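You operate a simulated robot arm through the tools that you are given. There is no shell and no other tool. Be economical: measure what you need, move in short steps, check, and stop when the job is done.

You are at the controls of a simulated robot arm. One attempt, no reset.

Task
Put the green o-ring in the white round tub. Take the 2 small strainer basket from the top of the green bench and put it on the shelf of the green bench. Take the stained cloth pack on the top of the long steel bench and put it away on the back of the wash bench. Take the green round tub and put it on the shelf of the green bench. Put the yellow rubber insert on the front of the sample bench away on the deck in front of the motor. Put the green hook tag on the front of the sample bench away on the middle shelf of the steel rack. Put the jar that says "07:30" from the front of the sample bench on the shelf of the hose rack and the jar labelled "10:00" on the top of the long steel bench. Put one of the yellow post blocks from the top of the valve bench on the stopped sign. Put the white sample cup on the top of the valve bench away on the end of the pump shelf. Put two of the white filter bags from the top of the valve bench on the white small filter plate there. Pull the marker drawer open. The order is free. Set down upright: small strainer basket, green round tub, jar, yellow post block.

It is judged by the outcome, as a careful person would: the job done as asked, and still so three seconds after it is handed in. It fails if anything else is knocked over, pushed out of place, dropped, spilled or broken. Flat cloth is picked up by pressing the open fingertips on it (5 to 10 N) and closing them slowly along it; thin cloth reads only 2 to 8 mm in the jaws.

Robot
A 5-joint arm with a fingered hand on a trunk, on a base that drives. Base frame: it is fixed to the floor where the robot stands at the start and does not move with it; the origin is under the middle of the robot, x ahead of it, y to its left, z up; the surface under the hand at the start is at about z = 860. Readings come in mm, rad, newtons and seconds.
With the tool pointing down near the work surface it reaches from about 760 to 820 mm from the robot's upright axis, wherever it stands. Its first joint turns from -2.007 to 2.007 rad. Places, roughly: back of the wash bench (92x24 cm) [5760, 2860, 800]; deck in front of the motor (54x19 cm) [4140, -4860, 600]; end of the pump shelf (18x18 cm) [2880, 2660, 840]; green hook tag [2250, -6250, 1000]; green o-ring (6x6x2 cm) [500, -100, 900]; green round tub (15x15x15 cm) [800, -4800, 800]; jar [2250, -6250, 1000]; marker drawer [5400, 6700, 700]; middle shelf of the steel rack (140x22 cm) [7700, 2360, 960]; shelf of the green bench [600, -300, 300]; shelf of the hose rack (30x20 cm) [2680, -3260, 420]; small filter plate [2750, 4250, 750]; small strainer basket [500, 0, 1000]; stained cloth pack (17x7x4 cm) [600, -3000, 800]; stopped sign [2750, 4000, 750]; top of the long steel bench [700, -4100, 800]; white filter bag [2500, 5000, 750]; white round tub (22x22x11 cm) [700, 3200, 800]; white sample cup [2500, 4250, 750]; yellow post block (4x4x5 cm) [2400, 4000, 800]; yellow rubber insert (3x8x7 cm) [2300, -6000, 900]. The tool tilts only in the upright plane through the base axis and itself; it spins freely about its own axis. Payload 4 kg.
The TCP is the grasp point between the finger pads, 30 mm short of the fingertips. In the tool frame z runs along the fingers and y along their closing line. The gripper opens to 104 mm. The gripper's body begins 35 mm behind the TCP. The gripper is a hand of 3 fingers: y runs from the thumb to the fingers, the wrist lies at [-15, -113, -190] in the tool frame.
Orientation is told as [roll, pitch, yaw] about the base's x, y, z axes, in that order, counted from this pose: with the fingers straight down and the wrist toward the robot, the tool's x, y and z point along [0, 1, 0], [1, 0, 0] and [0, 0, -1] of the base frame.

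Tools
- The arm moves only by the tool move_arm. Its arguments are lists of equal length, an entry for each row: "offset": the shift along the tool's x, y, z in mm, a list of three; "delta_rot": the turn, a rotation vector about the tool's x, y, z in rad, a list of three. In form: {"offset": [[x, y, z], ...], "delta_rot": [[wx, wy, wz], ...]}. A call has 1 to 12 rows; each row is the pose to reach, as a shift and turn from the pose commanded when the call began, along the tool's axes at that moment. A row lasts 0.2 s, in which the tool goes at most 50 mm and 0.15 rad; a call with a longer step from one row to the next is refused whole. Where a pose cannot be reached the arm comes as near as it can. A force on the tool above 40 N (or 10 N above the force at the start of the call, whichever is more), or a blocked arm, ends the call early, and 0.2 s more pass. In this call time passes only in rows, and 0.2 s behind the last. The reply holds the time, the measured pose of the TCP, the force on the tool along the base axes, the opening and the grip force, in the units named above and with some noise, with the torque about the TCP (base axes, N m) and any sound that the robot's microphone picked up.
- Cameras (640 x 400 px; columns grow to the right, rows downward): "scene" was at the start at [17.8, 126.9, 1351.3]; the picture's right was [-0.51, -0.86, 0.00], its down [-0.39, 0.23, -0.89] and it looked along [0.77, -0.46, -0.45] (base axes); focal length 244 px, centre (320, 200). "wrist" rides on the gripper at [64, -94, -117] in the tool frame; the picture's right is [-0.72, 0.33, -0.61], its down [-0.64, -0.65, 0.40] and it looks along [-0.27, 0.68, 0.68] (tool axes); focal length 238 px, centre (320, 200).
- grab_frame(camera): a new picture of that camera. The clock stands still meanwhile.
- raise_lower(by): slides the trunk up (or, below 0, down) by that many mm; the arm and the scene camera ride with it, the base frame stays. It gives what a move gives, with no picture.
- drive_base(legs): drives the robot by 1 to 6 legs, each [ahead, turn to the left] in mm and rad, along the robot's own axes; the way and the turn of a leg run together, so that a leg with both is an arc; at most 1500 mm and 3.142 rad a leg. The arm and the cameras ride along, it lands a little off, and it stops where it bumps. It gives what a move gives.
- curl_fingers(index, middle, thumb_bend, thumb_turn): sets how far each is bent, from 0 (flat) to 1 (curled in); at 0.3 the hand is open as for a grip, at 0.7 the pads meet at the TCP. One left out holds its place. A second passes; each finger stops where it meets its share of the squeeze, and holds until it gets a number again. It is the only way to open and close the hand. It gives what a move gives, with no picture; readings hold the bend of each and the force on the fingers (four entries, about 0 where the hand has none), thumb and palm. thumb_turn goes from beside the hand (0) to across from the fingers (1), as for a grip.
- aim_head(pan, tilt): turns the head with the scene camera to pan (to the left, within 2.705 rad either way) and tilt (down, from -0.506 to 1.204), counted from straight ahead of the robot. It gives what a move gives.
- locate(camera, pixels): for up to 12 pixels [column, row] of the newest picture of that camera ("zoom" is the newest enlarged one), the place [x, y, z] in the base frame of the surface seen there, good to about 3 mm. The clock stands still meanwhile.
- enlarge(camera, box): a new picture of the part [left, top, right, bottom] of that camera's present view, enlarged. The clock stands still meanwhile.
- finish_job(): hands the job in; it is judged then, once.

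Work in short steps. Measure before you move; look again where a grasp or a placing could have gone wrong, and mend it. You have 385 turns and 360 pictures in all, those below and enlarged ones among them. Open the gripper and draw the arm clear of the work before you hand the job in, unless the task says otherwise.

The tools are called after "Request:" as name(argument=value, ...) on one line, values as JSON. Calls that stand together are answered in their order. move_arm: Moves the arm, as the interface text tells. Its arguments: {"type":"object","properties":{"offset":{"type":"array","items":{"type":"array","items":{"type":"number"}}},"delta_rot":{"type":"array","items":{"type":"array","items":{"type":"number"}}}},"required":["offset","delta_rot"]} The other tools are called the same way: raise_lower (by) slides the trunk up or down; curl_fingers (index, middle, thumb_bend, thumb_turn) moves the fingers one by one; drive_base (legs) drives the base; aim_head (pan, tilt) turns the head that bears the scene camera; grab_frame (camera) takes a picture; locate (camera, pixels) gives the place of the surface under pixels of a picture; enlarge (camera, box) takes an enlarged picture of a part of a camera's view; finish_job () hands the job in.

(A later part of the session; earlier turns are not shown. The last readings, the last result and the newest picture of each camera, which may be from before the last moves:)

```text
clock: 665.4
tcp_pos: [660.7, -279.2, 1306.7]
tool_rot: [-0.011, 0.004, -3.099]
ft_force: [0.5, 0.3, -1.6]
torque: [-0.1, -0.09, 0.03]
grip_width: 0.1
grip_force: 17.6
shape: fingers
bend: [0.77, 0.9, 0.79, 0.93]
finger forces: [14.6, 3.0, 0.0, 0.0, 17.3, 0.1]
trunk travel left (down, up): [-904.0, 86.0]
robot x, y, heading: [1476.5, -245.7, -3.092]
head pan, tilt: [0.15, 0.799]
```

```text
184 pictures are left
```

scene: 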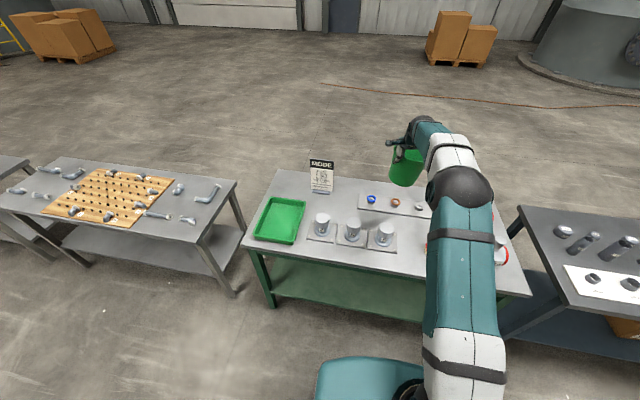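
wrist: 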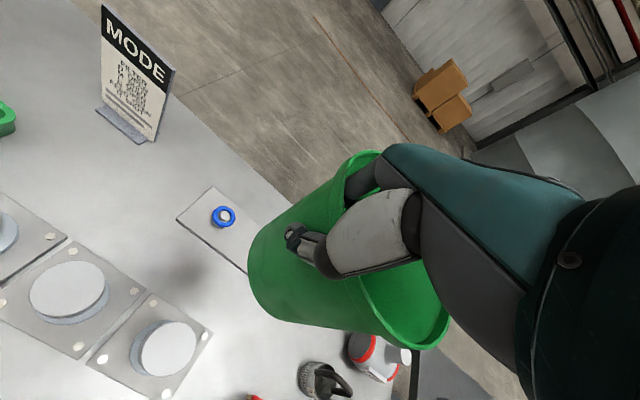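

Backing 430 mm off the bench, then lowering to shelf height (TCP about 446).

Request:
drive_base(legs=[[0, -0.05], [-430, 0]])

Request:
raise_lower(by=-400)

Request:
raise_lower(by=-400)

Request:
raise_lower(by=-58)

Request:
aim_head(pan=0.25, tilt=0.5)

Request:
grab_frame(camera="scene")

Request:
grab_frame(camera="wrist")

```text
clock: 668.5
tcp_pos: [1089.0, -239.5, 1307.4]
tool_rot: [-0.012, 0.003, 3.13]
ft_force: [0.3, 0.1, -2.6]
torque: [-0.08, -0.07, 0.02]
grip_width: 0.0
grip_force: 18.2
shape: fingers
bend: [0.77, 0.9, 0.79, 0.93]
finger forces: [15.2, 3.3, 0.1, 0.0, 17.8, 0.0]
trunk travel left (down, up): [-904.0, 86.0]
robot x, y, heading: [1908.5, -246.9, 3.14]
head pan, tilt: [0.15, 0.799]
```

```text
clock: 672.3
tcp_pos: [1089.0, -238.1, 905.2]
tool_rot: [-0.013, 0.005, 3.13]
ft_force: [0.3, 0.3, -1.6]
torque: [-0.11, -0.07, -0.02]
grip_width: 0.0
grip_force: 18.9
shape: fingers
bend: [0.77, 0.9, 0.79, 0.93]
finger forces: [15.2, 3.2, 0.1, 0.0, 17.9, 0.1]
trunk travel left (down, up): [-504.0, 486.0]
robot x, y, heading: [1904.5, -242.9, 3.136]
head pan, tilt: [0.15, 0.799]
```

```text
clock: 676.1
tcp_pos: [1087.4, -240.4, 506.6]
tool_rot: [-0.012, 0.004, 3.131]
ft_force: [-1.2, 0.4, -2.5]
torque: [-0.12, -0.09, 0.0]
grip_width: 0.0
grip_force: 18.6
shape: fingers
bend: [0.77, 0.9, 0.79, 0.93]
finger forces: [15.3, 3.2, 0.0, 0.0, 17.9, 0.1]
trunk travel left (down, up): [-104.0, 886.0]
robot x, y, heading: [1905.4, -245.2, 3.136]
head pan, tilt: [0.15, 0.799]
```

```text
clock: 677.1
tcp_pos: [1087.3, -239.3, 448.1]
tool_rot: [-0.013, 0.004, 3.13]
ft_force: [0.6, 0.1, -2.6]
torque: [-0.13, -0.11, 0.0]
grip_width: 0.0
grip_force: 18.2
shape: fingers
bend: [0.77, 0.9, 0.79, 0.93]
finger forces: [15.3, 3.2, 0.0, 0.1, 17.9, 0.1]
trunk travel left (down, up): [-46.0, 944.0]
robot x, y, heading: [1904.1, -240.7, 3.142]
head pan, tilt: [0.15, 0.799]
```

```text
clock: 677.9
tcp_pos: [1087.8, -239.1, 447.9]
tool_rot: [-0.012, 0.002, 3.13]
ft_force: [0.4, -0.7, -2.8]
torque: [-0.1, -0.09, -0.01]
grip_width: 0.0
grip_force: 17.6
shape: fingers
bend: [0.77, 0.9, 0.79, 0.93]
finger forces: [15.4, 3.2, 0.0, 0.1, 17.9, 0.0]
trunk travel left (down, up): [-46.0, 944.0]
robot x, y, heading: [1909.4, -243.6, 3.141]
head pan, tilt: [0.25, 0.499]
```

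```text
183 pictures are left
```

scene: 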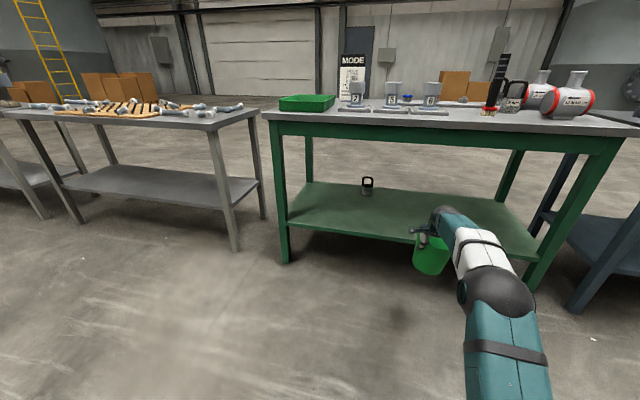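

```text
182 pictures are left
```

wrist: 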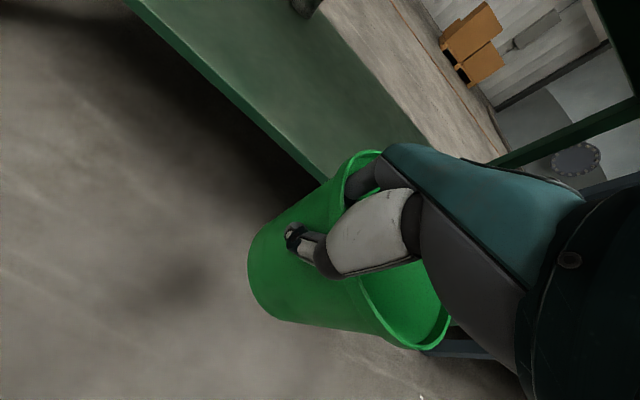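

Request:
locate(camera="scene", pixels=[[380, 240], [380, 232], [400, 255], [430, 272], [420, 242], [445, 245], [400, 130], [430, 265], [366, 190], [465, 222]])

Request:
locate(camera="wrist", pixels=[[250, 115], [260, 270], [440, 345], [365, 155], [300, 325]])

```text
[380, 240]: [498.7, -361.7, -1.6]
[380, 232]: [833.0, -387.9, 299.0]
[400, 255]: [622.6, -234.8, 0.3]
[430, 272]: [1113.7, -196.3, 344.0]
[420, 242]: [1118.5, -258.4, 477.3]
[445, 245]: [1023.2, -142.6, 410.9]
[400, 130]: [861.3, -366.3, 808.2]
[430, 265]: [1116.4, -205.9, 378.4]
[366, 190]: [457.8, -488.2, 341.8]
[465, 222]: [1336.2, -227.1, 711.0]
```

```text
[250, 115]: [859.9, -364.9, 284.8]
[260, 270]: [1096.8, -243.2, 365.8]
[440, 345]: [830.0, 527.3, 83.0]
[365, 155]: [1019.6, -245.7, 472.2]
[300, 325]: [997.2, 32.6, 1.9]
```

The shelf's east edge is at x≈860. Driving 335 mm in so the tub's centre comes to about (720,-193).

Request:
drive_base(legs=[[335, 0]])

Request:
raise_lower(by=-15)

Request:
raise_lower(by=-8)

Request:
grab_frame(camera="wrist")

Request:
enlarge(camera="scene", box=[360, 150, 520, 270])

```text
clock: 680.1
tcp_pos: [750.4, -228.8, 449.1]
tool_rot: [-0.013, 0.004, 3.122]
ft_force: [-0.5, -0.8, -1.7]
torque: [-0.09, -0.09, 0.0]
grip_width: 0.0
grip_force: 18.3
shape: fingers
bend: [0.77, 0.9, 0.79, 0.93]
finger forces: [15.4, 3.2, 0.0, 0.1, 18.1, 0.0]
trunk travel left (down, up): [-46.0, 944.0]
robot x, y, heading: [1563.5, -238.8, 3.129]
head pan, tilt: [0.25, 0.499]
```

```text
clock: 680.7
tcp_pos: [748.7, -228.8, 433.4]
tool_rot: [-0.013, 0.004, 3.122]
ft_force: [0.0, -0.6, -3.4]
torque: [-0.1, -0.08, -0.02]
grip_width: 0.0
grip_force: 18.5
shape: fingers
bend: [0.77, 0.9, 0.79, 0.93]
finger forces: [15.4, 3.2, 0.0, 0.0, 18.1, 0.0]
trunk travel left (down, up): [-31.0, 959.0]
robot x, y, heading: [1568.3, -243.1, 3.125]
head pan, tilt: [0.25, 0.499]
```

```text
clock: 681.3
tcp_pos: [749.3, -228.5, 425.6]
tool_rot: [-0.011, 0.004, 3.122]
ft_force: [0.6, 0.6, -2.7]
torque: [-0.11, -0.08, 0.0]
grip_width: 0.2
grip_force: 18.0
shape: fingers
bend: [0.77, 0.9, 0.79, 0.93]
finger forces: [15.6, 3.0, 0.0, 0.1, 17.9, 0.1]
trunk travel left (down, up): [-23.0, 967.0]
robot x, y, heading: [1570.6, -239.2, 3.129]
head pan, tilt: [0.25, 0.499]
```

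```text
181 pictures are left
```

wrist: 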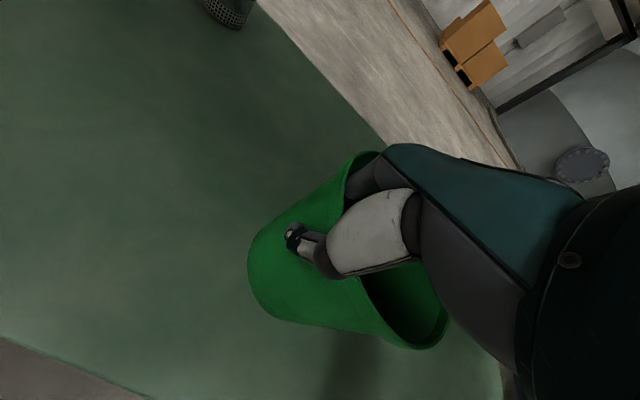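

```text
3.33 times, centred on (440, 210) of scene
```

zoom: 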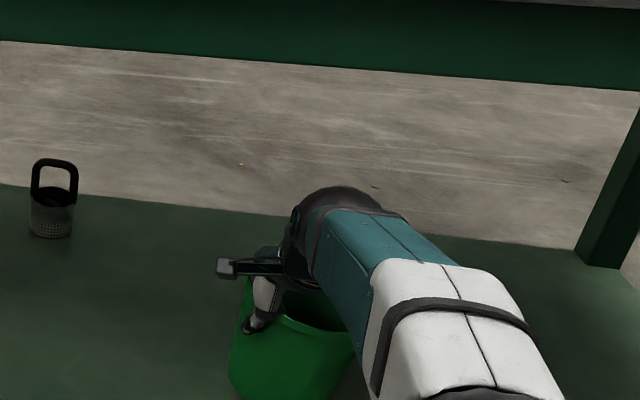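

Not touching yet (still -2.7 N). Lowering in small steps until the force changes.

Request:
raise_lower(by=-5)

Request:
raise_lower(by=-5)

Request:
raise_lower(by=-5)

```text
clock: 681.8
tcp_pos: [748.9, -228.7, 421.2]
tool_rot: [-0.013, 0.002, 3.122]
ft_force: [0.3, -0.4, 0.5]
torque: [0.08, 0.02, -0.01]
grip_width: 0.0
grip_force: 20.2
shape: fingers
bend: [0.77, 0.9, 0.79, 0.92]
finger forces: [17.9, 1.8, 0.0, 0.0, 20.1, 0.0]
trunk travel left (down, up): [-18.0, 972.0]
robot x, y, heading: [1568.0, -240.6, 3.133]
head pan, tilt: [0.25, 0.499]
```

```text
clock: 682.4
tcp_pos: [748.6, -229.2, 415.6]
tool_rot: [-0.012, 0.002, 3.122]
ft_force: [-0.1, -3.1, 4.6]
torque: [0.28, -0.06, -0.04]
grip_width: 0.3
grip_force: 23.0
shape: fingers
bend: [0.77, 0.9, 0.79, 0.92]
finger forces: [19.1, 3.3, 0.1, 0.1, 23.6, 0.0]
trunk travel left (down, up): [-13.0, 977.0]
robot x, y, heading: [1569.8, -243.3, 3.126]
head pan, tilt: [0.25, 0.499]
```

```text
clock: 682.9
tcp_pos: [748.7, -228.7, 414.3]
tool_rot: [-0.013, -0.003, 3.121]
ft_force: [1.8, -1.7, 18.5]
torque: [0.12, -0.14, 0.07]
grip_width: 0.1
grip_force: 25.9
shape: fingers
bend: [0.77, 0.91, 0.79, 0.92]
finger forces: [20.3, 6.4, 0.1, 0.0, 25.4, 0.1]
trunk travel left (down, up): [-8.0, 982.0]
robot x, y, heading: [1565.3, -240.3, 3.127]
head pan, tilt: [0.25, 0.499]
```

It is now flat on the shelf. I'll ease up 3 mm, open moderately and rise out.

Request:
raise_lower(by=3)

Request:
curl_fingers(index=0.6, middle=0.6, thumb_bend=0.6)

Request:
curl_fingers(index=0.45, middle=0.45, thumb_bend=0.45)

Request:
grab_frame(camera="wrist")

```text
clock: 683.4
tcp_pos: [750.4, -228.9, 413.4]
tool_rot: [-0.012, 0.004, 3.122]
ft_force: [-1.7, 0.2, 12.9]
torque: [0.18, -0.07, 0.04]
grip_width: 0.0
grip_force: 25.2
shape: fingers
bend: [0.77, 0.91, 0.8, 0.92]
finger forces: [20.8, 5.9, 0.1, 0.0, 23.9, 0.0]
trunk travel left (down, up): [-11.0, 979.0]
robot x, y, heading: [1568.9, -245.0, 3.123]
head pan, tilt: [0.25, 0.499]
```

```text
clock: 684.4
tcp_pos: [750.0, -228.9, 414.0]
tool_rot: [-0.012, 0.004, 3.122]
ft_force: [0.4, 0.9, -0.6]
torque: [0.06, -0.01, -0.02]
grip_width: 25.7
grip_force: 0.6
shape: fingers
bend: [0.6, 0.6, 0.6, 0.97]
finger forces: [0.3, 0.1, 0.1, 0.1, 0.5, 0.1]
trunk travel left (down, up): [-11.0, 979.0]
robot x, y, heading: [1564.1, -242.8, 3.13]
head pan, tilt: [0.25, 0.499]
```

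```text
clock: 685.4
tcp_pos: [750.4, -228.7, 414.6]
tool_rot: [-0.013, 0.003, 3.123]
ft_force: [0.0, -0.5, 0.5]
torque: [0.03, 0.01, 0.0]
grip_width: 64.3
grip_force: 0.0
shape: fingers
bend: [0.45, 0.45, 0.45, 0.97]
finger forces: [0.0, 0.1, 0.0, 0.0, 0.0, 0.0]
trunk travel left (down, up): [-11.0, 979.0]
robot x, y, heading: [1571.9, -240.4, 3.13]
head pan, tilt: [0.25, 0.499]
```

```text
179 pictures are left
```

wrist: 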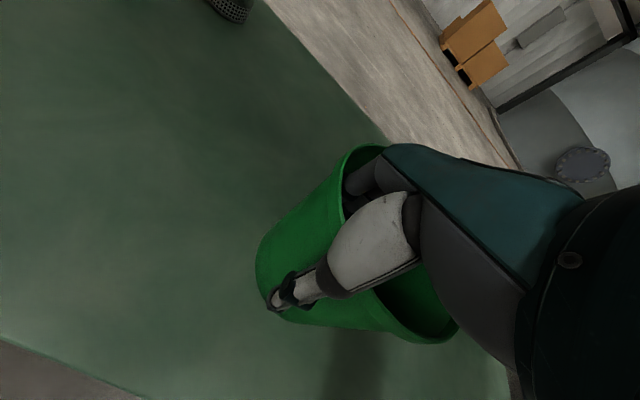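

Request:
raise_lower(by=72)

Request:
grab_frame(camera="wrist")

Request:
drive_base(legs=[[-450, 0]])

Request:
grab_frame(camera="scene")

```text
clock: 686.5
tcp_pos: [750.9, -228.7, 485.1]
tool_rot: [-0.012, 0.003, 3.123]
ft_force: [0.6, -0.6, 0.5]
torque: [0.02, 0.01, 0.03]
grip_width: 64.4
grip_force: 0.1
shape: fingers
bend: [0.45, 0.45, 0.45, 0.97]
finger forces: [0.0, 0.0, 0.1, 0.0, 0.0, 0.0]
trunk travel left (down, up): [-83.0, 907.0]
robot x, y, heading: [1565.0, -237.3, 3.129]
head pan, tilt: [0.25, 0.499]
```

```text
178 pictures are left
```

wrist: 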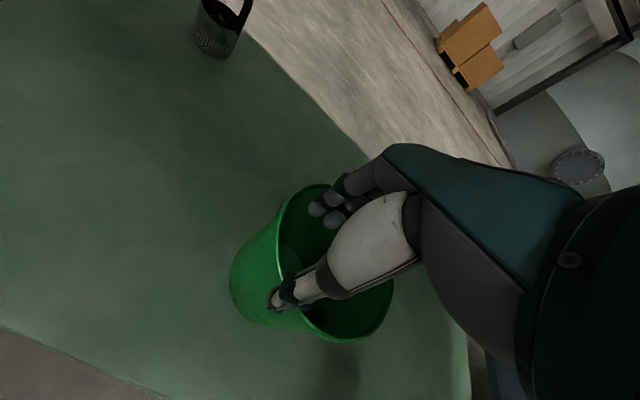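

```text
clock: 689.2
tcp_pos: [1193.0, -234.4, 485.7]
tool_rot: [-0.013, 0.004, 3.12]
ft_force: [0.1, -0.1, 0.6]
torque: [0.03, 0.01, 0.01]
grip_width: 64.6
grip_force: 0.1
shape: fingers
bend: [0.45, 0.45, 0.45, 0.97]
finger forces: [0.1, 0.0, 0.0, 0.0, 0.0, 0.0]
trunk travel left (down, up): [-83.0, 907.0]
robot x, y, heading: [2013.3, -247.4, 3.121]
head pan, tilt: [0.25, 0.499]
```

```text
177 pictures are left
```

scene: 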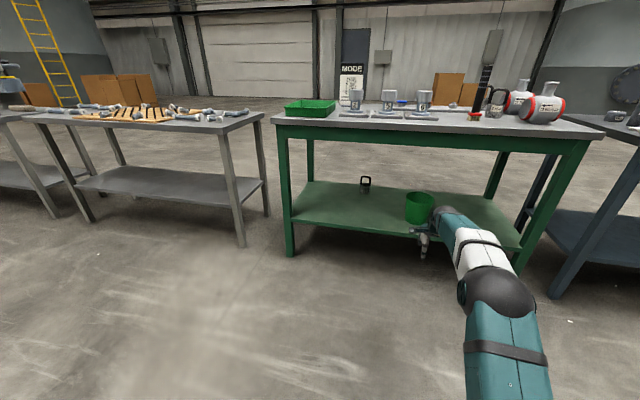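

Both the tub and the basket stand on the green shelf. Next is the stained cloth pack near (600,-3000): raising the trunk and driving there.

Request:
raise_lower(by=400)

Request:
raise_lower(by=320)

Request:
drive_base(legs=[[0, 1.379], [1500, 0], [1316, 0], [0, -1.36]])

Request:
aim_head(pan=0.1, tilt=0.65)

Request:
grab_frame(camera="scene")

Request:
grab_frame(camera="wrist")

```text
clock: 693.0
tcp_pos: [1192.4, -232.7, 884.9]
tool_rot: [-0.012, 0.005, 3.118]
ft_force: [-0.7, -0.8, 0.7]
torque: [0.0, -0.01, -0.03]
grip_width: 64.2
grip_force: 0.1
shape: fingers
bend: [0.45, 0.45, 0.45, 0.97]
finger forces: [0.0, 0.1, 0.1, 0.0, 0.1, 0.1]
trunk travel left (down, up): [-483.0, 507.0]
robot x, y, heading: [2005.2, -249.0, 3.124]
head pan, tilt: [0.25, 0.499]
```

```text
clock: 696.2
tcp_pos: [1192.4, -234.6, 1205.7]
tool_rot: [-0.012, 0.003, 3.121]
ft_force: [-0.9, 0.3, -1.1]
torque: [0.04, 0.03, 0.0]
grip_width: 64.8
grip_force: 0.1
shape: fingers
bend: [0.45, 0.45, 0.45, 0.97]
finger forces: [0.0, 0.0, 0.0, 0.1, 0.1, 0.1]
trunk travel left (down, up): [-803.0, 187.0]
robot x, y, heading: [2009.0, -249.4, 3.127]
head pan, tilt: [0.25, 0.499]
```

```text
clock: 716.7
tcp_pos: [660.5, -3043.4, 1205.5]
tool_rot: [-0.014, 0.004, -3.129]
ft_force: [0.6, -0.1, -0.3]
torque: [-0.02, -0.05, -0.02]
grip_width: 64.5
grip_force: 0.1
shape: fingers
bend: [0.45, 0.45, 0.45, 0.97]
finger forces: [0.0, 0.0, 0.0, 0.0, 0.0, 0.0]
trunk travel left (down, up): [-803.0, 187.0]
robot x, y, heading: [1474.8, -3029.7, -3.126]
head pan, tilt: [0.25, 0.499]
```

```text
clock: 717.4
tcp_pos: [660.9, -3042.3, 1204.6]
tool_rot: [-0.012, 0.005, -3.13]
ft_force: [-0.1, 0.6, -0.9]
torque: [0.03, 0.01, 0.0]
grip_width: 64.6
grip_force: 0.0
shape: fingers
bend: [0.45, 0.45, 0.45, 0.97]
finger forces: [0.1, 0.1, 0.0, 0.1, 0.1, 0.1]
trunk travel left (down, up): [-803.0, 187.0]
robot x, y, heading: [1478.1, -3029.3, -3.124]
head pan, tilt: [0.099, 0.649]
```

```text
176 pictures are left
```

scene: 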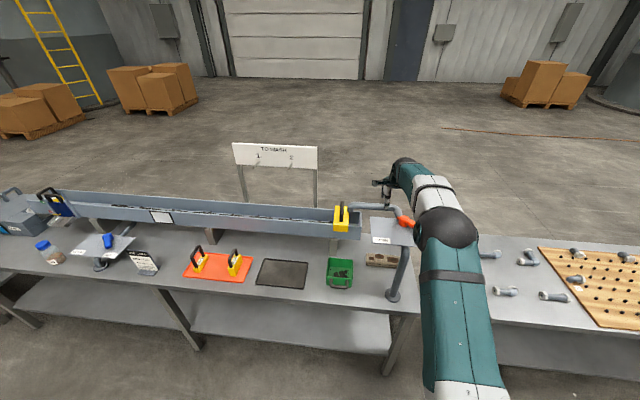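

```text
175 pictures are left
```

wrist: 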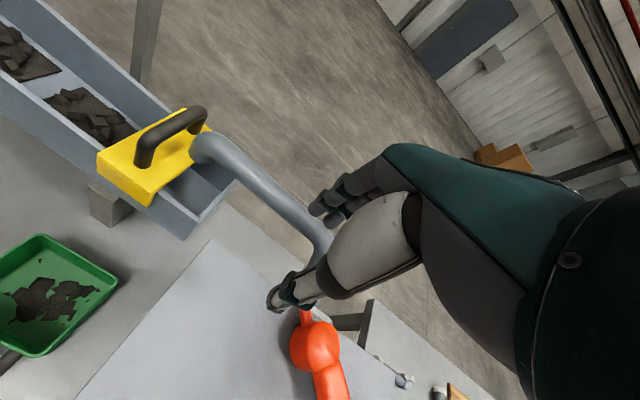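

Request:
enlarge(camera="scene", box=[310, 180, 470, 310])

Request:
locate(camera="zoom", pixels=[[225, 255], [340, 260], [280, 245], [280, 265], [340, 200], [375, 245], [255, 175], [395, 190], [375, 330], [340, 370], [130, 330], [150, 150]])

```text
3.08 times, centred on (390, 245) of scene
```

zoom: 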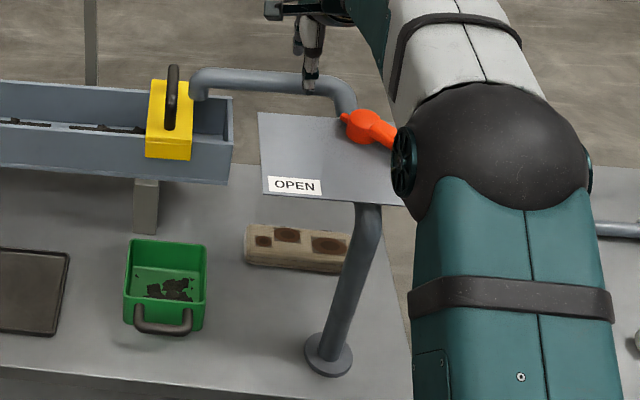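

```text
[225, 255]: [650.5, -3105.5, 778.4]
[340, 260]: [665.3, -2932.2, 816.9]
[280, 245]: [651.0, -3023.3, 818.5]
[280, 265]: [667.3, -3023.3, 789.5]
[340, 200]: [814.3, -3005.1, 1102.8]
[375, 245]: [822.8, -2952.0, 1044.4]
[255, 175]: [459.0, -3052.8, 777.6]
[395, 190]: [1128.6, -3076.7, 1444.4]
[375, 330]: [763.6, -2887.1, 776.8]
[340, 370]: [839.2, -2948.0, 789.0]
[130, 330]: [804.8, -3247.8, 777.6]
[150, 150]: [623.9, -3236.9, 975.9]
```

The pack (x 597–667, y -3090..-2920, top 818) lies partly under a pipe stand with a plate. Mapping that overhead structure.

Request:
locate(camera="zoom", pixels=[[262, 118], [335, 120], [268, 185], [325, 190], [385, 200], [330, 150], [365, 125], [385, 130], [200, 80], [270, 80], [330, 85], [355, 100]])

Request:
locate(camera="wrist", pixels=[[215, 245], [120, 360], [250, 380], [270, 250], [220, 150], [280, 200], [315, 340], [330, 385], [200, 300], [190, 370], [340, 310]])

```text
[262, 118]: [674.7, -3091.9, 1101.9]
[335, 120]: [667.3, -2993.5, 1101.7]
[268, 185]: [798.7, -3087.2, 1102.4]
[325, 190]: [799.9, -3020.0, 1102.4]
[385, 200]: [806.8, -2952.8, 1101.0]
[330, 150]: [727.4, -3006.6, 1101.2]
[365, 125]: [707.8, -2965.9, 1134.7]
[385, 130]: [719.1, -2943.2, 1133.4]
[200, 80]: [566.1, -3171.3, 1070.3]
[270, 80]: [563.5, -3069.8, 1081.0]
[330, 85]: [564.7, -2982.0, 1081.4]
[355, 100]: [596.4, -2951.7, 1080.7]
```

```text
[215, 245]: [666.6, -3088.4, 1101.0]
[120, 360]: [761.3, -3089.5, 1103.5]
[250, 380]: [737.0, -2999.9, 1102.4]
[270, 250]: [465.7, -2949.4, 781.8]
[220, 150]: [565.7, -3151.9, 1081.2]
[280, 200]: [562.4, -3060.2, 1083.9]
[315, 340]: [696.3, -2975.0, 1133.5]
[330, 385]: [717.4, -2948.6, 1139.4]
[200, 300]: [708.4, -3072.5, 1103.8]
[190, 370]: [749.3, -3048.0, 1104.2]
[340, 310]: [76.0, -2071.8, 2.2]
```

The plate is at z 1102 (x 667–807) and a post stands at (830,-2950). I'll go in low beneath the plate from the south-east, at heading π-0.3. First retreat and line up.

Request:
drive_base(legs=[[-350, 0], [0, 1.45], [347, 0], [0, -1.766]])

Request:
curl_fingers(index=0.3, middle=0.3, thumb_bend=0.3)

Request:
raise_lower(by=-340)

Request:
grab_frame(camera="scene")

Request:
grab_frame(camera="wrist")

```text
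clock: 729.3
tcp_pos: [1010.7, -3151.5, 1205.0]
tool_rot: [-0.014, 0.004, 2.872]
ft_force: [0.1, -0.3, 1.4]
torque: [-0.03, -0.01, 0.0]
grip_width: 64.5
grip_force: 0.0
shape: fingers
bend: [0.45, 0.45, 0.45, 0.97]
finger forces: [0.1, 0.1, 0.1, 0.0, 0.1, 0.0]
trunk travel left (down, up): [-803.0, 187.0]
robot x, y, heading: [1797.5, -3364.1, 2.874]
head pan, tilt: [0.099, 0.649]
```

```text
clock: 730.3
tcp_pos: [1010.1, -3150.7, 1206.1]
tool_rot: [-0.013, 0.003, 2.87]
ft_force: [-0.5, 0.9, 0.5]
torque: [-0.01, 0.0, -0.01]
grip_width: 102.6
grip_force: 0.0
shape: fingers
bend: [0.3, 0.3, 0.3, 0.97]
finger forces: [0.0, 0.0, 0.0, 0.1, 0.0, 0.1]
trunk travel left (down, up): [-803.0, 187.0]
robot x, y, heading: [1803.0, -3367.3, 2.879]
head pan, tilt: [0.099, 0.649]
```

```text
clock: 733.6
tcp_pos: [1009.3, -3151.3, 865.8]
tool_rot: [-0.012, 0.004, 2.871]
ft_force: [0.7, 0.5, 0.1]
torque: [0.01, 0.0, -0.01]
grip_width: 102.7
grip_force: 0.1
shape: fingers
bend: [0.3, 0.3, 0.3, 0.97]
finger forces: [0.0, 0.0, 0.0, 0.1, 0.0, 0.0]
trunk travel left (down, up): [-463.0, 527.0]
robot x, y, heading: [1797.1, -3367.5, 2.875]
head pan, tilt: [0.099, 0.649]
```

```text
173 pictures are left
```

scene: 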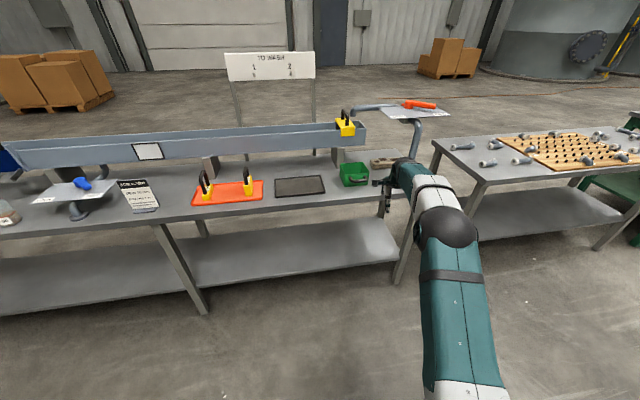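

```text
172 pictures are left
```

wrist: 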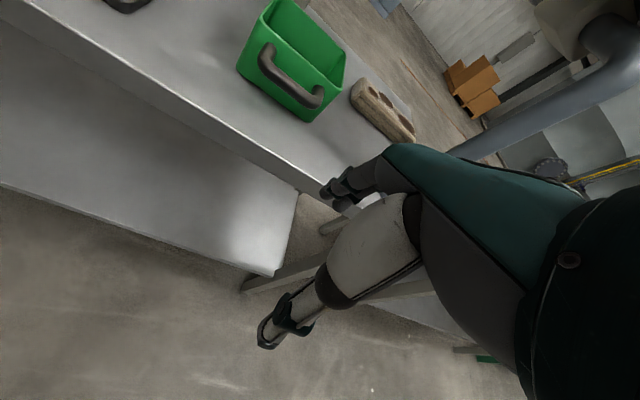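

Request:
locate(camera="wrist", pixels=[[360, 85], [380, 105], [400, 130], [355, 95], [398, 138], [415, 130], [340, 60], [310, 115], [560, 90], [480, 150]])

Request:
locate(camera="scene", pixels=[[404, 165], [415, 170], [437, 215], [448, 228], [375, 160], [385, 163], [400, 116], [420, 130]])

```text
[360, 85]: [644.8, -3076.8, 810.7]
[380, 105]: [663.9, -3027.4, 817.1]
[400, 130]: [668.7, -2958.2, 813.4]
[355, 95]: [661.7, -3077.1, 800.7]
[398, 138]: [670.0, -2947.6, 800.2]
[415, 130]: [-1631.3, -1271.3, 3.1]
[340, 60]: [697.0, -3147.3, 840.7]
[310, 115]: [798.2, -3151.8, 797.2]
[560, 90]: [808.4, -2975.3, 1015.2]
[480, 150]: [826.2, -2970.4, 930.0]
```

```text
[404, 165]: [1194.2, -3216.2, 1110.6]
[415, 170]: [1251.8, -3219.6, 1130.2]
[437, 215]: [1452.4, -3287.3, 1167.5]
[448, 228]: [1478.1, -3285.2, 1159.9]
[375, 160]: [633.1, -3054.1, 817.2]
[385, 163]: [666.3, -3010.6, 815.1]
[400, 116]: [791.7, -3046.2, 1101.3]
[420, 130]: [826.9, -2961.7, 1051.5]
```

The forearm is too high in this pose. I'll raise the arm 160 mm and lower the trunk to match, so the forearm slopes down behind the wrist.

Request:
move_arm(offset=[[0, 0, -40], [0, 0, -80], [0, 0, -120], [0, 0, -160]], delta_rot=[[0, 0, 0], [0, 0, 0], [0, 0, 0], [0, 0, 0]])

Request:
raise_lower(by=-167)

Request:
grab_frame(camera="scene")

```text
clock: 734.6
tcp_pos: [1007.5, -3153.3, 1024.4]
tool_rot: [-0.01, 0.007, 2.871]
ft_force: [0.7, 0.3, 0.1]
torque: [0.01, 0.0, 0.01]
grip_width: 103.3
grip_force: 0.1
shape: fingers
bend: [0.3, 0.3, 0.3, 0.97]
finger forces: [0.0, 0.0, 0.1, 0.0, 0.0, 0.0]
trunk travel left (down, up): [-463.0, 527.0]
robot x, y, heading: [1796.6, -3365.9, 2.872]
head pan, tilt: [0.099, 0.649]
```

```text
clock: 736.5
tcp_pos: [1007.9, -3153.8, 857.7]
tool_rot: [-0.009, 0.003, 2.872]
ft_force: [0.1, -0.2, -0.1]
torque: [0.01, -0.01, -0.02]
grip_width: 103.1
grip_force: 0.0
shape: fingers
bend: [0.3, 0.3, 0.3, 0.97]
finger forces: [0.1, 0.0, 0.0, 0.1, 0.0, 0.0]
trunk travel left (down, up): [-296.0, 694.0]
robot x, y, heading: [1797.9, -3366.9, 2.876]
head pan, tilt: [0.099, 0.649]
```

```text
171 pictures are left
```

scene: 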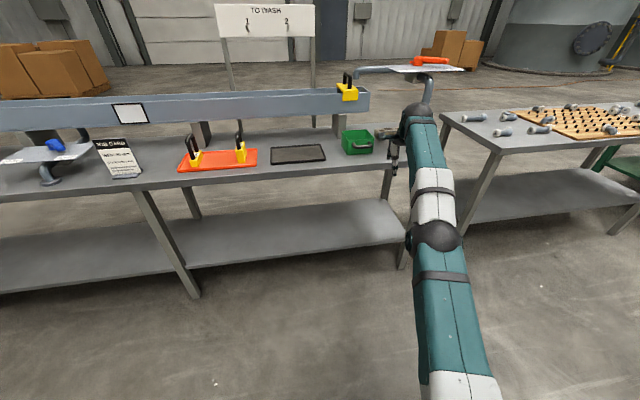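

Request:
locate(camera="scene", pixels=[[417, 105], [417, 112], [425, 145], [432, 195], [435, 235], [404, 112], [440, 290], [436, 130]])

```text
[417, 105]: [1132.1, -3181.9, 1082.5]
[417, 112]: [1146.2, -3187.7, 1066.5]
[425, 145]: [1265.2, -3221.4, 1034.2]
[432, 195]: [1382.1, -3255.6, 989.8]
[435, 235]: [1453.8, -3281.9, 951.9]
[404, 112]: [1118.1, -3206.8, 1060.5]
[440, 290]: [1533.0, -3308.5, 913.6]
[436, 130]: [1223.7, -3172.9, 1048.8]
```

Only ~15 mm would remain under the plate, so I'll pitch the tool 0.15 rad outward to drop the wrist about 20 mm more, then drive in.

Request:
move_arm(offset=[[0, 0, 0]], delta_rot=[[-0.15, 0, 0]])

Request:
drive_base(legs=[[0, -0.028], [200, 0]])

Request:
grab_frame(camera="scene")

Request:
grab_frame(camera="wrist")

```text
clock: 736.9
tcp_pos: [981.1, -3146.6, 869.5]
tool_rot: [-0.013, -0.147, 2.872]
ft_force: [0.9, -0.2, 0.0]
torque: [-0.01, -0.03, 0.0]
grip_width: 102.9
grip_force: 0.0
shape: fingers
bend: [0.3, 0.3, 0.3, 0.97]
finger forces: [0.1, 0.0, 0.0, 0.1, 0.1, 0.0]
out of reach, approached as far as the arm can: row 1
trunk travel left (down, up): [-296.0, 694.0]
robot x, y, heading: [1800.0, -3371.4, 2.874]
head pan, tilt: [0.099, 0.649]
```

```text
clock: 738.9
tcp_pos: [796.2, -3068.3, 868.4]
tool_rot: [-0.014, -0.145, 2.847]
ft_force: [0.7, -0.6, -0.3]
torque: [0.0, -0.01, -0.01]
grip_width: 103.0
grip_force: 0.0
shape: fingers
bend: [0.3, 0.3, 0.3, 0.97]
finger forces: [0.1, 0.1, 0.1, 0.0, 0.0, 0.1]
trunk travel left (down, up): [-296.0, 694.0]
robot x, y, heading: [1606.1, -3313.1, 2.847]
head pan, tilt: [0.099, 0.649]
```

```text
170 pictures are left
```

scene: 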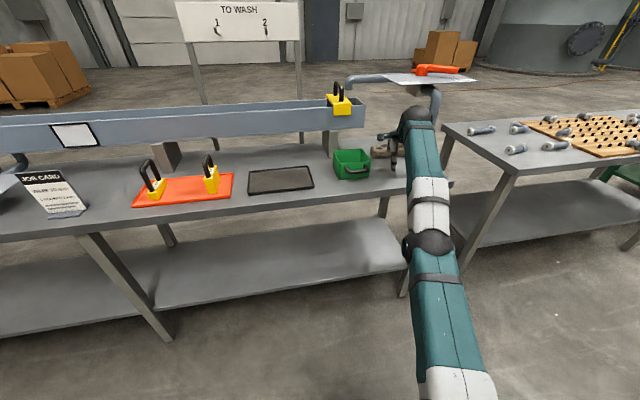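

```text
169 pictures are left
```

wrist: 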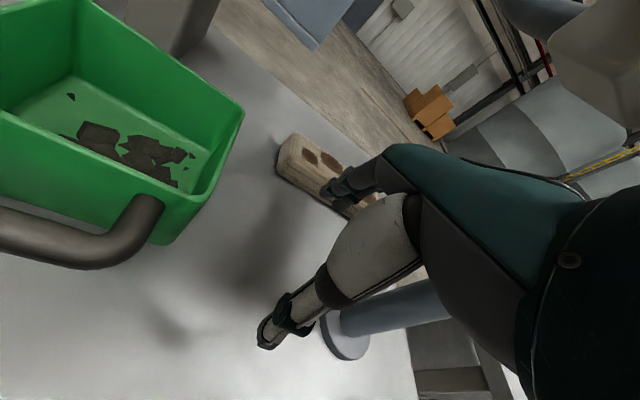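

Request:
locate(camera="scene", pixels=[[415, 108], [418, 115], [425, 150], [430, 92], [436, 100], [440, 78], [380, 76]])

Request:
locate(camera="wrist", pixels=[[300, 150], [290, 175], [330, 175], [345, 335], [400, 300], [240, 110], [330, 185], [285, 150]])

```text
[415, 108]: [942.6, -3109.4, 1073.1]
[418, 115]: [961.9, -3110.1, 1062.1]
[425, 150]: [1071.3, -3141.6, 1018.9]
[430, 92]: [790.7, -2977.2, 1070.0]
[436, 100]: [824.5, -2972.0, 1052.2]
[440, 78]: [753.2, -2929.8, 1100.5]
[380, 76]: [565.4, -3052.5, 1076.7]
```

```text
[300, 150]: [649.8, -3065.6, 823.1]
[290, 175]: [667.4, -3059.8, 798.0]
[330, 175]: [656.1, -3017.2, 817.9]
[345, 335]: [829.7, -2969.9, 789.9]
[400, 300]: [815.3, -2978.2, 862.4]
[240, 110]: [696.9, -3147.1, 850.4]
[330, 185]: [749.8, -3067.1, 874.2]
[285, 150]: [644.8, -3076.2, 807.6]
```

Request:
raise_lower(by=-12)

Request:
drive_base(legs=[[165, 0]])

Request:
grab_frame(camera="wrist")

Request:
enlarge(camera="scene", box=[300, 40, 500, 190])

```text
clock: 739.5
tcp_pos: [796.0, -3068.3, 858.1]
tool_rot: [-0.012, -0.144, 2.847]
ft_force: [0.2, -0.5, -0.8]
torque: [0.01, 0.03, 0.04]
grip_width: 102.9
grip_force: 0.0
shape: fingers
bend: [0.3, 0.3, 0.3, 0.97]
finger forces: [0.0, 0.1, 0.0, 0.1, 0.0, 0.1]
trunk travel left (down, up): [-284.0, 706.0]
robot x, y, heading: [1609.0, -3306.7, 2.847]
head pan, tilt: [0.099, 0.649]
```

```text
clock: 741.0
tcp_pos: [632.3, -3018.0, 857.6]
tool_rot: [-0.012, -0.145, 2.847]
ft_force: [-0.5, -0.5, -0.1]
torque: [-0.02, -0.02, 0.01]
grip_width: 102.7
grip_force: 0.0
shape: fingers
bend: [0.3, 0.3, 0.3, 0.97]
finger forces: [0.0, 0.0, 0.1, 0.0, 0.0, 0.0]
trunk travel left (down, up): [-284.0, 706.0]
robot x, y, heading: [1443.3, -3261.7, 2.85]
head pan, tilt: [0.099, 0.649]
```

```text
168 pictures are left
```

wrist: 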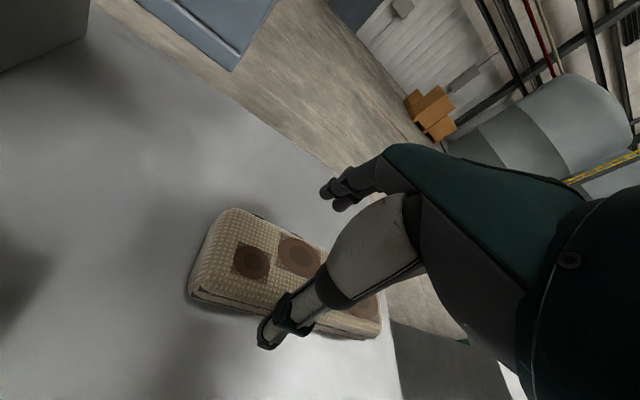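

```text
2.67 times, centred on (400, 115) of scene
```

zoom: 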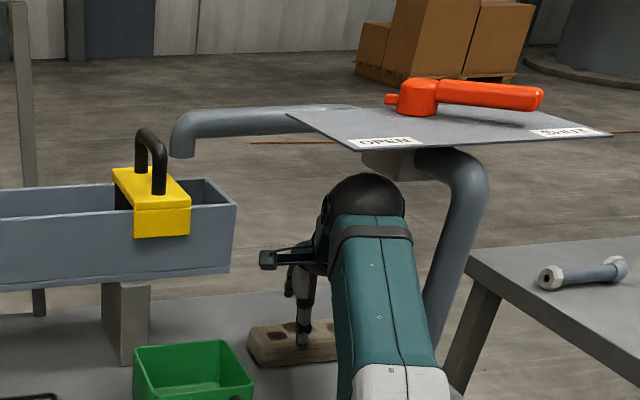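

The hand is in under the plate with good clearance. Locating the pack's edges relative to the fingers.

Request:
locate(camera="wrist", pixels=[[232, 212], [192, 285], [195, 297], [270, 260], [318, 250], [375, 320], [300, 335], [275, 330], [335, 180], [245, 240], [215, 270]])

```text
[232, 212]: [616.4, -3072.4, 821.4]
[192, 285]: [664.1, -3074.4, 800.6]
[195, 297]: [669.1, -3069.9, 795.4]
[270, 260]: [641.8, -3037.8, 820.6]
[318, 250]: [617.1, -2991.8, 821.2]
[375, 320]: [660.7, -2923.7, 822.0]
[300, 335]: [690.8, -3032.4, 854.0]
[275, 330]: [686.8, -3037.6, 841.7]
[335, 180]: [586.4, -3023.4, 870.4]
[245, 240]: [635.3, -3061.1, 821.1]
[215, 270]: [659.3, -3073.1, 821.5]
```

The pack is x 600–668, top 821, and both sides clear the fingers. Lowering to z≈824 and closing.

Request:
raise_lower(by=-34)

Request:
curl_fingers(index=0.7, middle=0.7, thumb_bend=0.7)

Request:
grab_frame(camera="wrist")

```text
clock: 741.8
tcp_pos: [632.8, -3018.2, 822.8]
tool_rot: [-0.012, -0.144, 2.845]
ft_force: [0.6, -0.2, 0.1]
torque: [0.01, -0.02, 0.01]
grip_width: 102.9
grip_force: 0.0
shape: fingers
bend: [0.3, 0.3, 0.3, 0.97]
finger forces: [0.0, 0.0, 0.0, 0.1, 0.0, 0.0]
trunk travel left (down, up): [-250.0, 740.0]
robot x, y, heading: [1443.9, -3264.7, 2.847]
head pan, tilt: [0.099, 0.649]
```

```text
clock: 742.8
tcp_pos: [632.4, -3018.3, 823.7]
tool_rot: [-0.012, -0.145, 2.845]
ft_force: [-1.3, 0.5, 2.0]
torque: [0.1, 0.18, 0.04]
grip_width: 58.5
grip_force: 18.9
shape: fingers
bend: [0.5, 0.51, 0.46, 0.96]
finger forces: [11.2, 8.0, 0.0, 0.0, 18.0, 0.1]
trunk travel left (down, up): [-250.0, 740.0]
robot x, y, heading: [1443.8, -3262.7, 2.846]
head pan, tilt: [0.099, 0.649]
```

```text
166 pictures are left
```

wrist: 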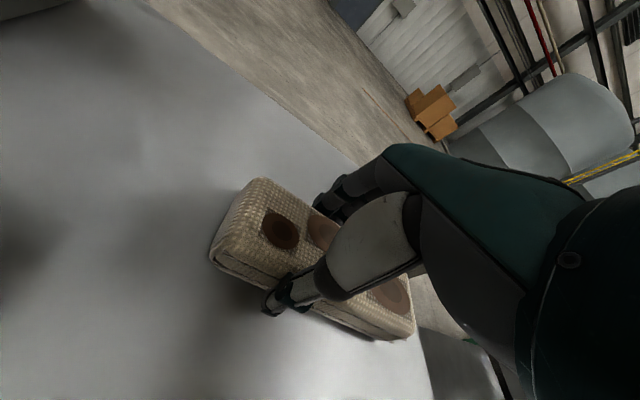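

Gripped (58 mm, 19 N). Lifting 34 mm and backing out along the same line.

Request:
raise_lower(by=34)

Request:
drive_base(legs=[[-480, 0]])

Request:
grab_frame(camera="wrist")

```text
clock: 743.5
tcp_pos: [632.1, -3018.0, 856.9]
tool_rot: [-0.012, -0.145, 2.845]
ft_force: [-0.4, -0.7, -0.8]
torque: [-0.03, -0.02, 0.0]
grip_width: 58.4
grip_force: 17.8
shape: fingers
bend: [0.5, 0.52, 0.46, 0.96]
finger forces: [10.3, 7.9, 0.0, 0.1, 18.0, 0.0]
trunk travel left (down, up): [-284.0, 706.0]
robot x, y, heading: [1443.1, -3258.2, 2.851]
head pan, tilt: [0.099, 0.649]
```

```text
clock: 746.4
tcp_pos: [1101.7, -3156.5, 856.6]
tool_rot: [-0.013, -0.143, 2.843]
ft_force: [-0.4, 0.6, -1.2]
torque: [-0.04, -0.01, 0.0]
grip_width: 57.0
grip_force: 14.4
shape: fingers
bend: [0.51, 0.54, 0.48, 0.95]
finger forces: [8.1, 6.2, 0.1, 0.0, 14.5, 0.1]
trunk travel left (down, up): [-284.0, 706.0]
robot x, y, heading: [1911.5, -3402.0, 2.846]
head pan, tilt: [0.099, 0.649]
```

```text
165 pictures are left
```

wrist: 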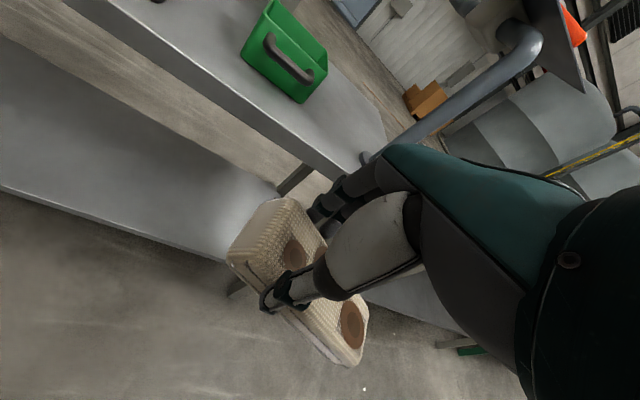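

The cloth pack is out. I'll raise the trunk and drive to the wash bench by the known route (north corridor, then east at y≈3340).

Request:
raise_lower(by=330)

Request:
drive_base(legs=[[0, -1.237], [1500, 0], [1500, 0], [1500, 0], [1500, 0], [747, 0]])

Request:
aim_head(pan=-0.9, tilt=0.4)

Request:
grab_frame(camera="scene")

```text
clock: 749.7
tcp_pos: [1101.9, -3156.3, 1186.8]
tool_rot: [-0.012, -0.144, 2.841]
ft_force: [0.1, -0.2, -0.7]
torque: [-0.04, 0.03, 0.01]
grip_width: 57.4
grip_force: 14.3
shape: fingers
bend: [0.51, 0.54, 0.48, 0.95]
finger forces: [8.2, 6.1, 0.0, 0.0, 14.6, 0.0]
trunk travel left (down, up): [-614.0, 376.0]
robot x, y, heading: [1911.9, -3401.8, 2.841]
head pan, tilt: [0.099, 0.649]
```

```text
clock: 785.0
tcp_pos: [1885.8, 4199.9, 1186.4]
tool_rot: [-0.013, -0.145, 1.533]
ft_force: [0.2, 1.4, -1.1]
torque: [0.01, 0.08, 0.02]
grip_width: 57.0
grip_force: 14.1
shape: fingers
bend: [0.51, 0.54, 0.48, 0.95]
finger forces: [7.9, 5.8, 0.0, 0.1, 13.8, 0.0]
trunk travel left (down, up): [-614.0, 376.0]
robot x, y, heading: [1859.4, 3357.2, 1.543]
head pan, tilt: [0.099, 0.649]
```

```text
clock: 786.2
tcp_pos: [1885.6, 4199.7, 1187.0]
tool_rot: [-0.014, -0.145, 1.534]
ft_force: [0.7, 0.0, -1.3]
torque: [0.04, 0.01, -0.04]
grip_width: 56.7
grip_force: 14.1
shape: fingers
bend: [0.51, 0.54, 0.48, 0.95]
finger forces: [7.9, 5.8, 0.0, 0.0, 14.0, 0.0]
trunk travel left (down, up): [-614.0, 376.0]
robot x, y, heading: [1858.3, 3349.7, 1.536]
head pan, tilt: [-0.901, 0.4]
```

```text
164 pictures are left
```

scene: 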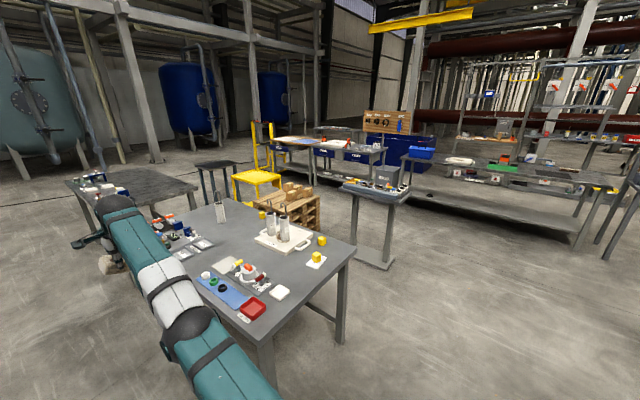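

Request:
drive_base(legs=[[0, -1.54], [1500, 0], [1140, 0]])

Request:
aim_head(pan=-0.2, tilt=0.5)

Request:
grab_frame(camera="scene")

Request:
enlarge(camera="scene", box=[200, 130, 520, 330])

```text
clock: 802.9
tcp_pos: [5359.3, 3512.5, 1187.1]
tool_rot: [-0.011, -0.146, 0.056]
ft_force: [0.3, 0.1, -0.7]
torque: [0.03, 0.04, -0.01]
grip_width: 55.9
grip_force: 13.0
shape: fingers
bend: [0.51, 0.54, 0.48, 0.96]
finger forces: [7.7, 5.6, 0.0, 0.0, 13.5, 0.0]
trunk travel left (down, up): [-614.0, 376.0]
robot x, y, heading: [4514.1, 3461.1, 0.061]
head pan, tilt: [-0.901, 0.4]
```

```text
clock: 804.0
tcp_pos: [5359.5, 3512.5, 1186.7]
tool_rot: [-0.011, -0.144, 0.057]
ft_force: [0.2, 0.3, -1.0]
torque: [0.06, -0.02, -0.01]
grip_width: 56.1
grip_force: 13.7
shape: fingers
bend: [0.51, 0.54, 0.48, 0.96]
finger forces: [7.7, 5.6, 0.0, 0.1, 13.5, 0.0]
trunk travel left (down, up): [-614.0, 376.0]
robot x, y, heading: [4518.2, 3460.3, 0.063]
head pan, tilt: [-0.201, 0.499]
```

```text
163 pictures are left
```

scene: 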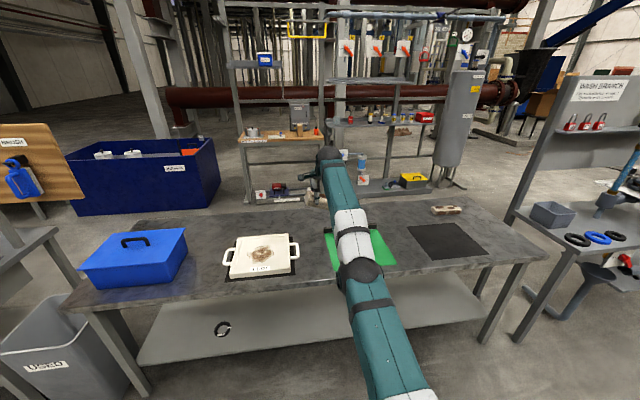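

```text
2.00 times, centred on (360, 230) of scene
```

zoom: 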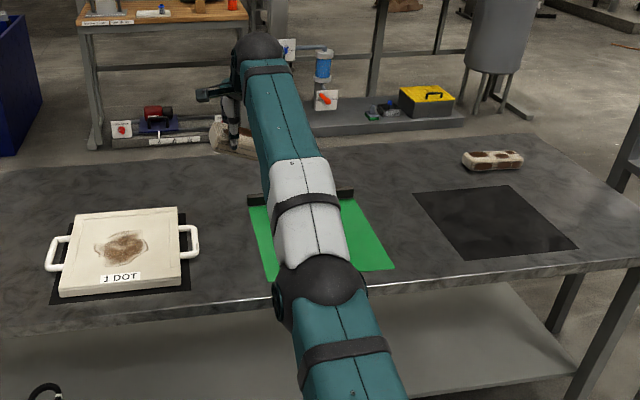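

Request:
locate(camera="scene", pixels=[[445, 209], [400, 205], [380, 210], [500, 205], [520, 250], [440, 235], [300, 215], [420, 215], [480, 205], [600, 180], [560, 250], [262, 255]])

Request:
enlarge(camera="scene", box=[500, 60, 640, 300])

```text
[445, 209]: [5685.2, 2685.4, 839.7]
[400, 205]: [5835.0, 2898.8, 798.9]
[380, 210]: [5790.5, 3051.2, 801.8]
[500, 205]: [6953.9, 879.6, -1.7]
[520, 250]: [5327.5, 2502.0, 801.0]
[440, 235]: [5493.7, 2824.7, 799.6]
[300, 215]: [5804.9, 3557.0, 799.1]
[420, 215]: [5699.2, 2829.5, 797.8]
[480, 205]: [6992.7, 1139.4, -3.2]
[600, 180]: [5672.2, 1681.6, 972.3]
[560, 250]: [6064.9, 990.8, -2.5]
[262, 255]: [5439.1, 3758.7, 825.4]
```

```text
1.67 times, centred on (570, 180) of scene
```

zoom: 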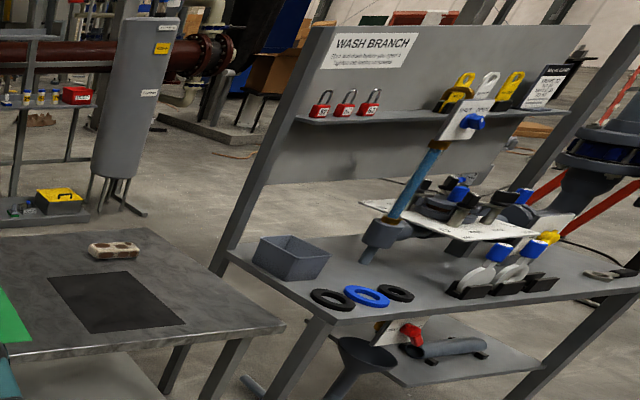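

A matching pack already lies at the back near (5690,2685), which confirms the place. I'll go to (4905,2950) and set ours down at about (5750,2950).

Request:
drive_base(legs=[[0, -0.984], [640, 0], [0, 0.921]])

Request:
grab_frame(camera="wrist")

Request:
grab_frame(camera="scene")

```text
clock: 812.4
tcp_pos: [5742.3, 2934.5, 1186.8]
tool_rot: [-0.013, -0.145, -0.016]
ft_force: [-0.2, 0.3, -1.0]
torque: [-0.01, 0.0, 0.01]
grip_width: 55.3
grip_force: 12.9
shape: fingers
bend: [0.51, 0.54, 0.48, 0.96]
finger forces: [7.5, 5.3, 0.0, 0.0, 13.0, 0.1]
trunk travel left (down, up): [-614.0, 376.0]
robot x, y, heading: [4896.6, 2942.3, -0.013]
head pan, tilt: [-0.201, 0.499]
```

```text
160 pictures are left
```

wrist: 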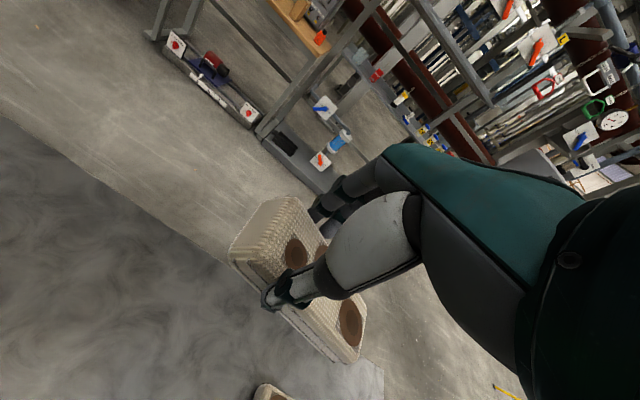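

```text
159 pictures are left
```

scene: 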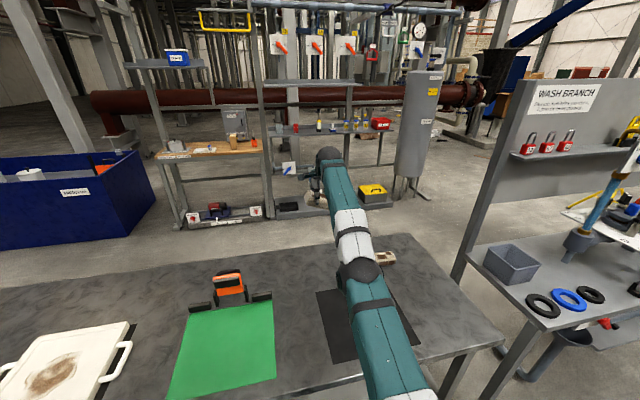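

Request:
locate(camera="wrist", pixels=[[265, 388], [200, 240], [150, 200], [340, 345], [240, 250], [375, 365], [360, 355]])

Request:
raise_lower(by=-325)

Request:
grab_frame(camera="wrist")

```text
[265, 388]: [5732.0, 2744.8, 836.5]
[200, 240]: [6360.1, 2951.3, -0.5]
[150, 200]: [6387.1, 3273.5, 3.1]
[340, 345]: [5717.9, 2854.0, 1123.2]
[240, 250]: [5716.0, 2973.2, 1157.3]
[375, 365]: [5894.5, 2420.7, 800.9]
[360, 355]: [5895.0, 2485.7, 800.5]
```

```text
clock: 815.6
tcp_pos: [5740.3, 2933.9, 861.9]
tool_rot: [-0.013, -0.145, -0.015]
ft_force: [1.0, 0.1, 2.6]
torque: [-0.12, 0.02, -0.01]
grip_width: 55.1
grip_force: 14.5
shape: fingers
bend: [0.52, 0.54, 0.48, 0.96]
finger forces: [7.6, 6.8, 0.1, 0.0, 13.6, 0.0]
trunk travel left (down, up): [-289.0, 701.0]
robot x, y, heading: [4891.5, 2947.2, -0.01]
head pan, tilt: [-0.201, 0.499]
```

```text
158 pictures are left
```

wrist: 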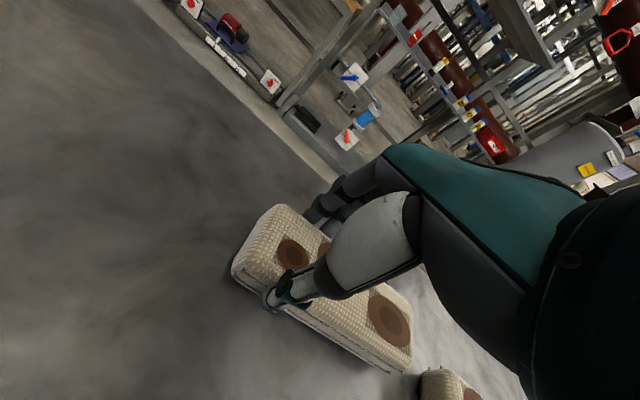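

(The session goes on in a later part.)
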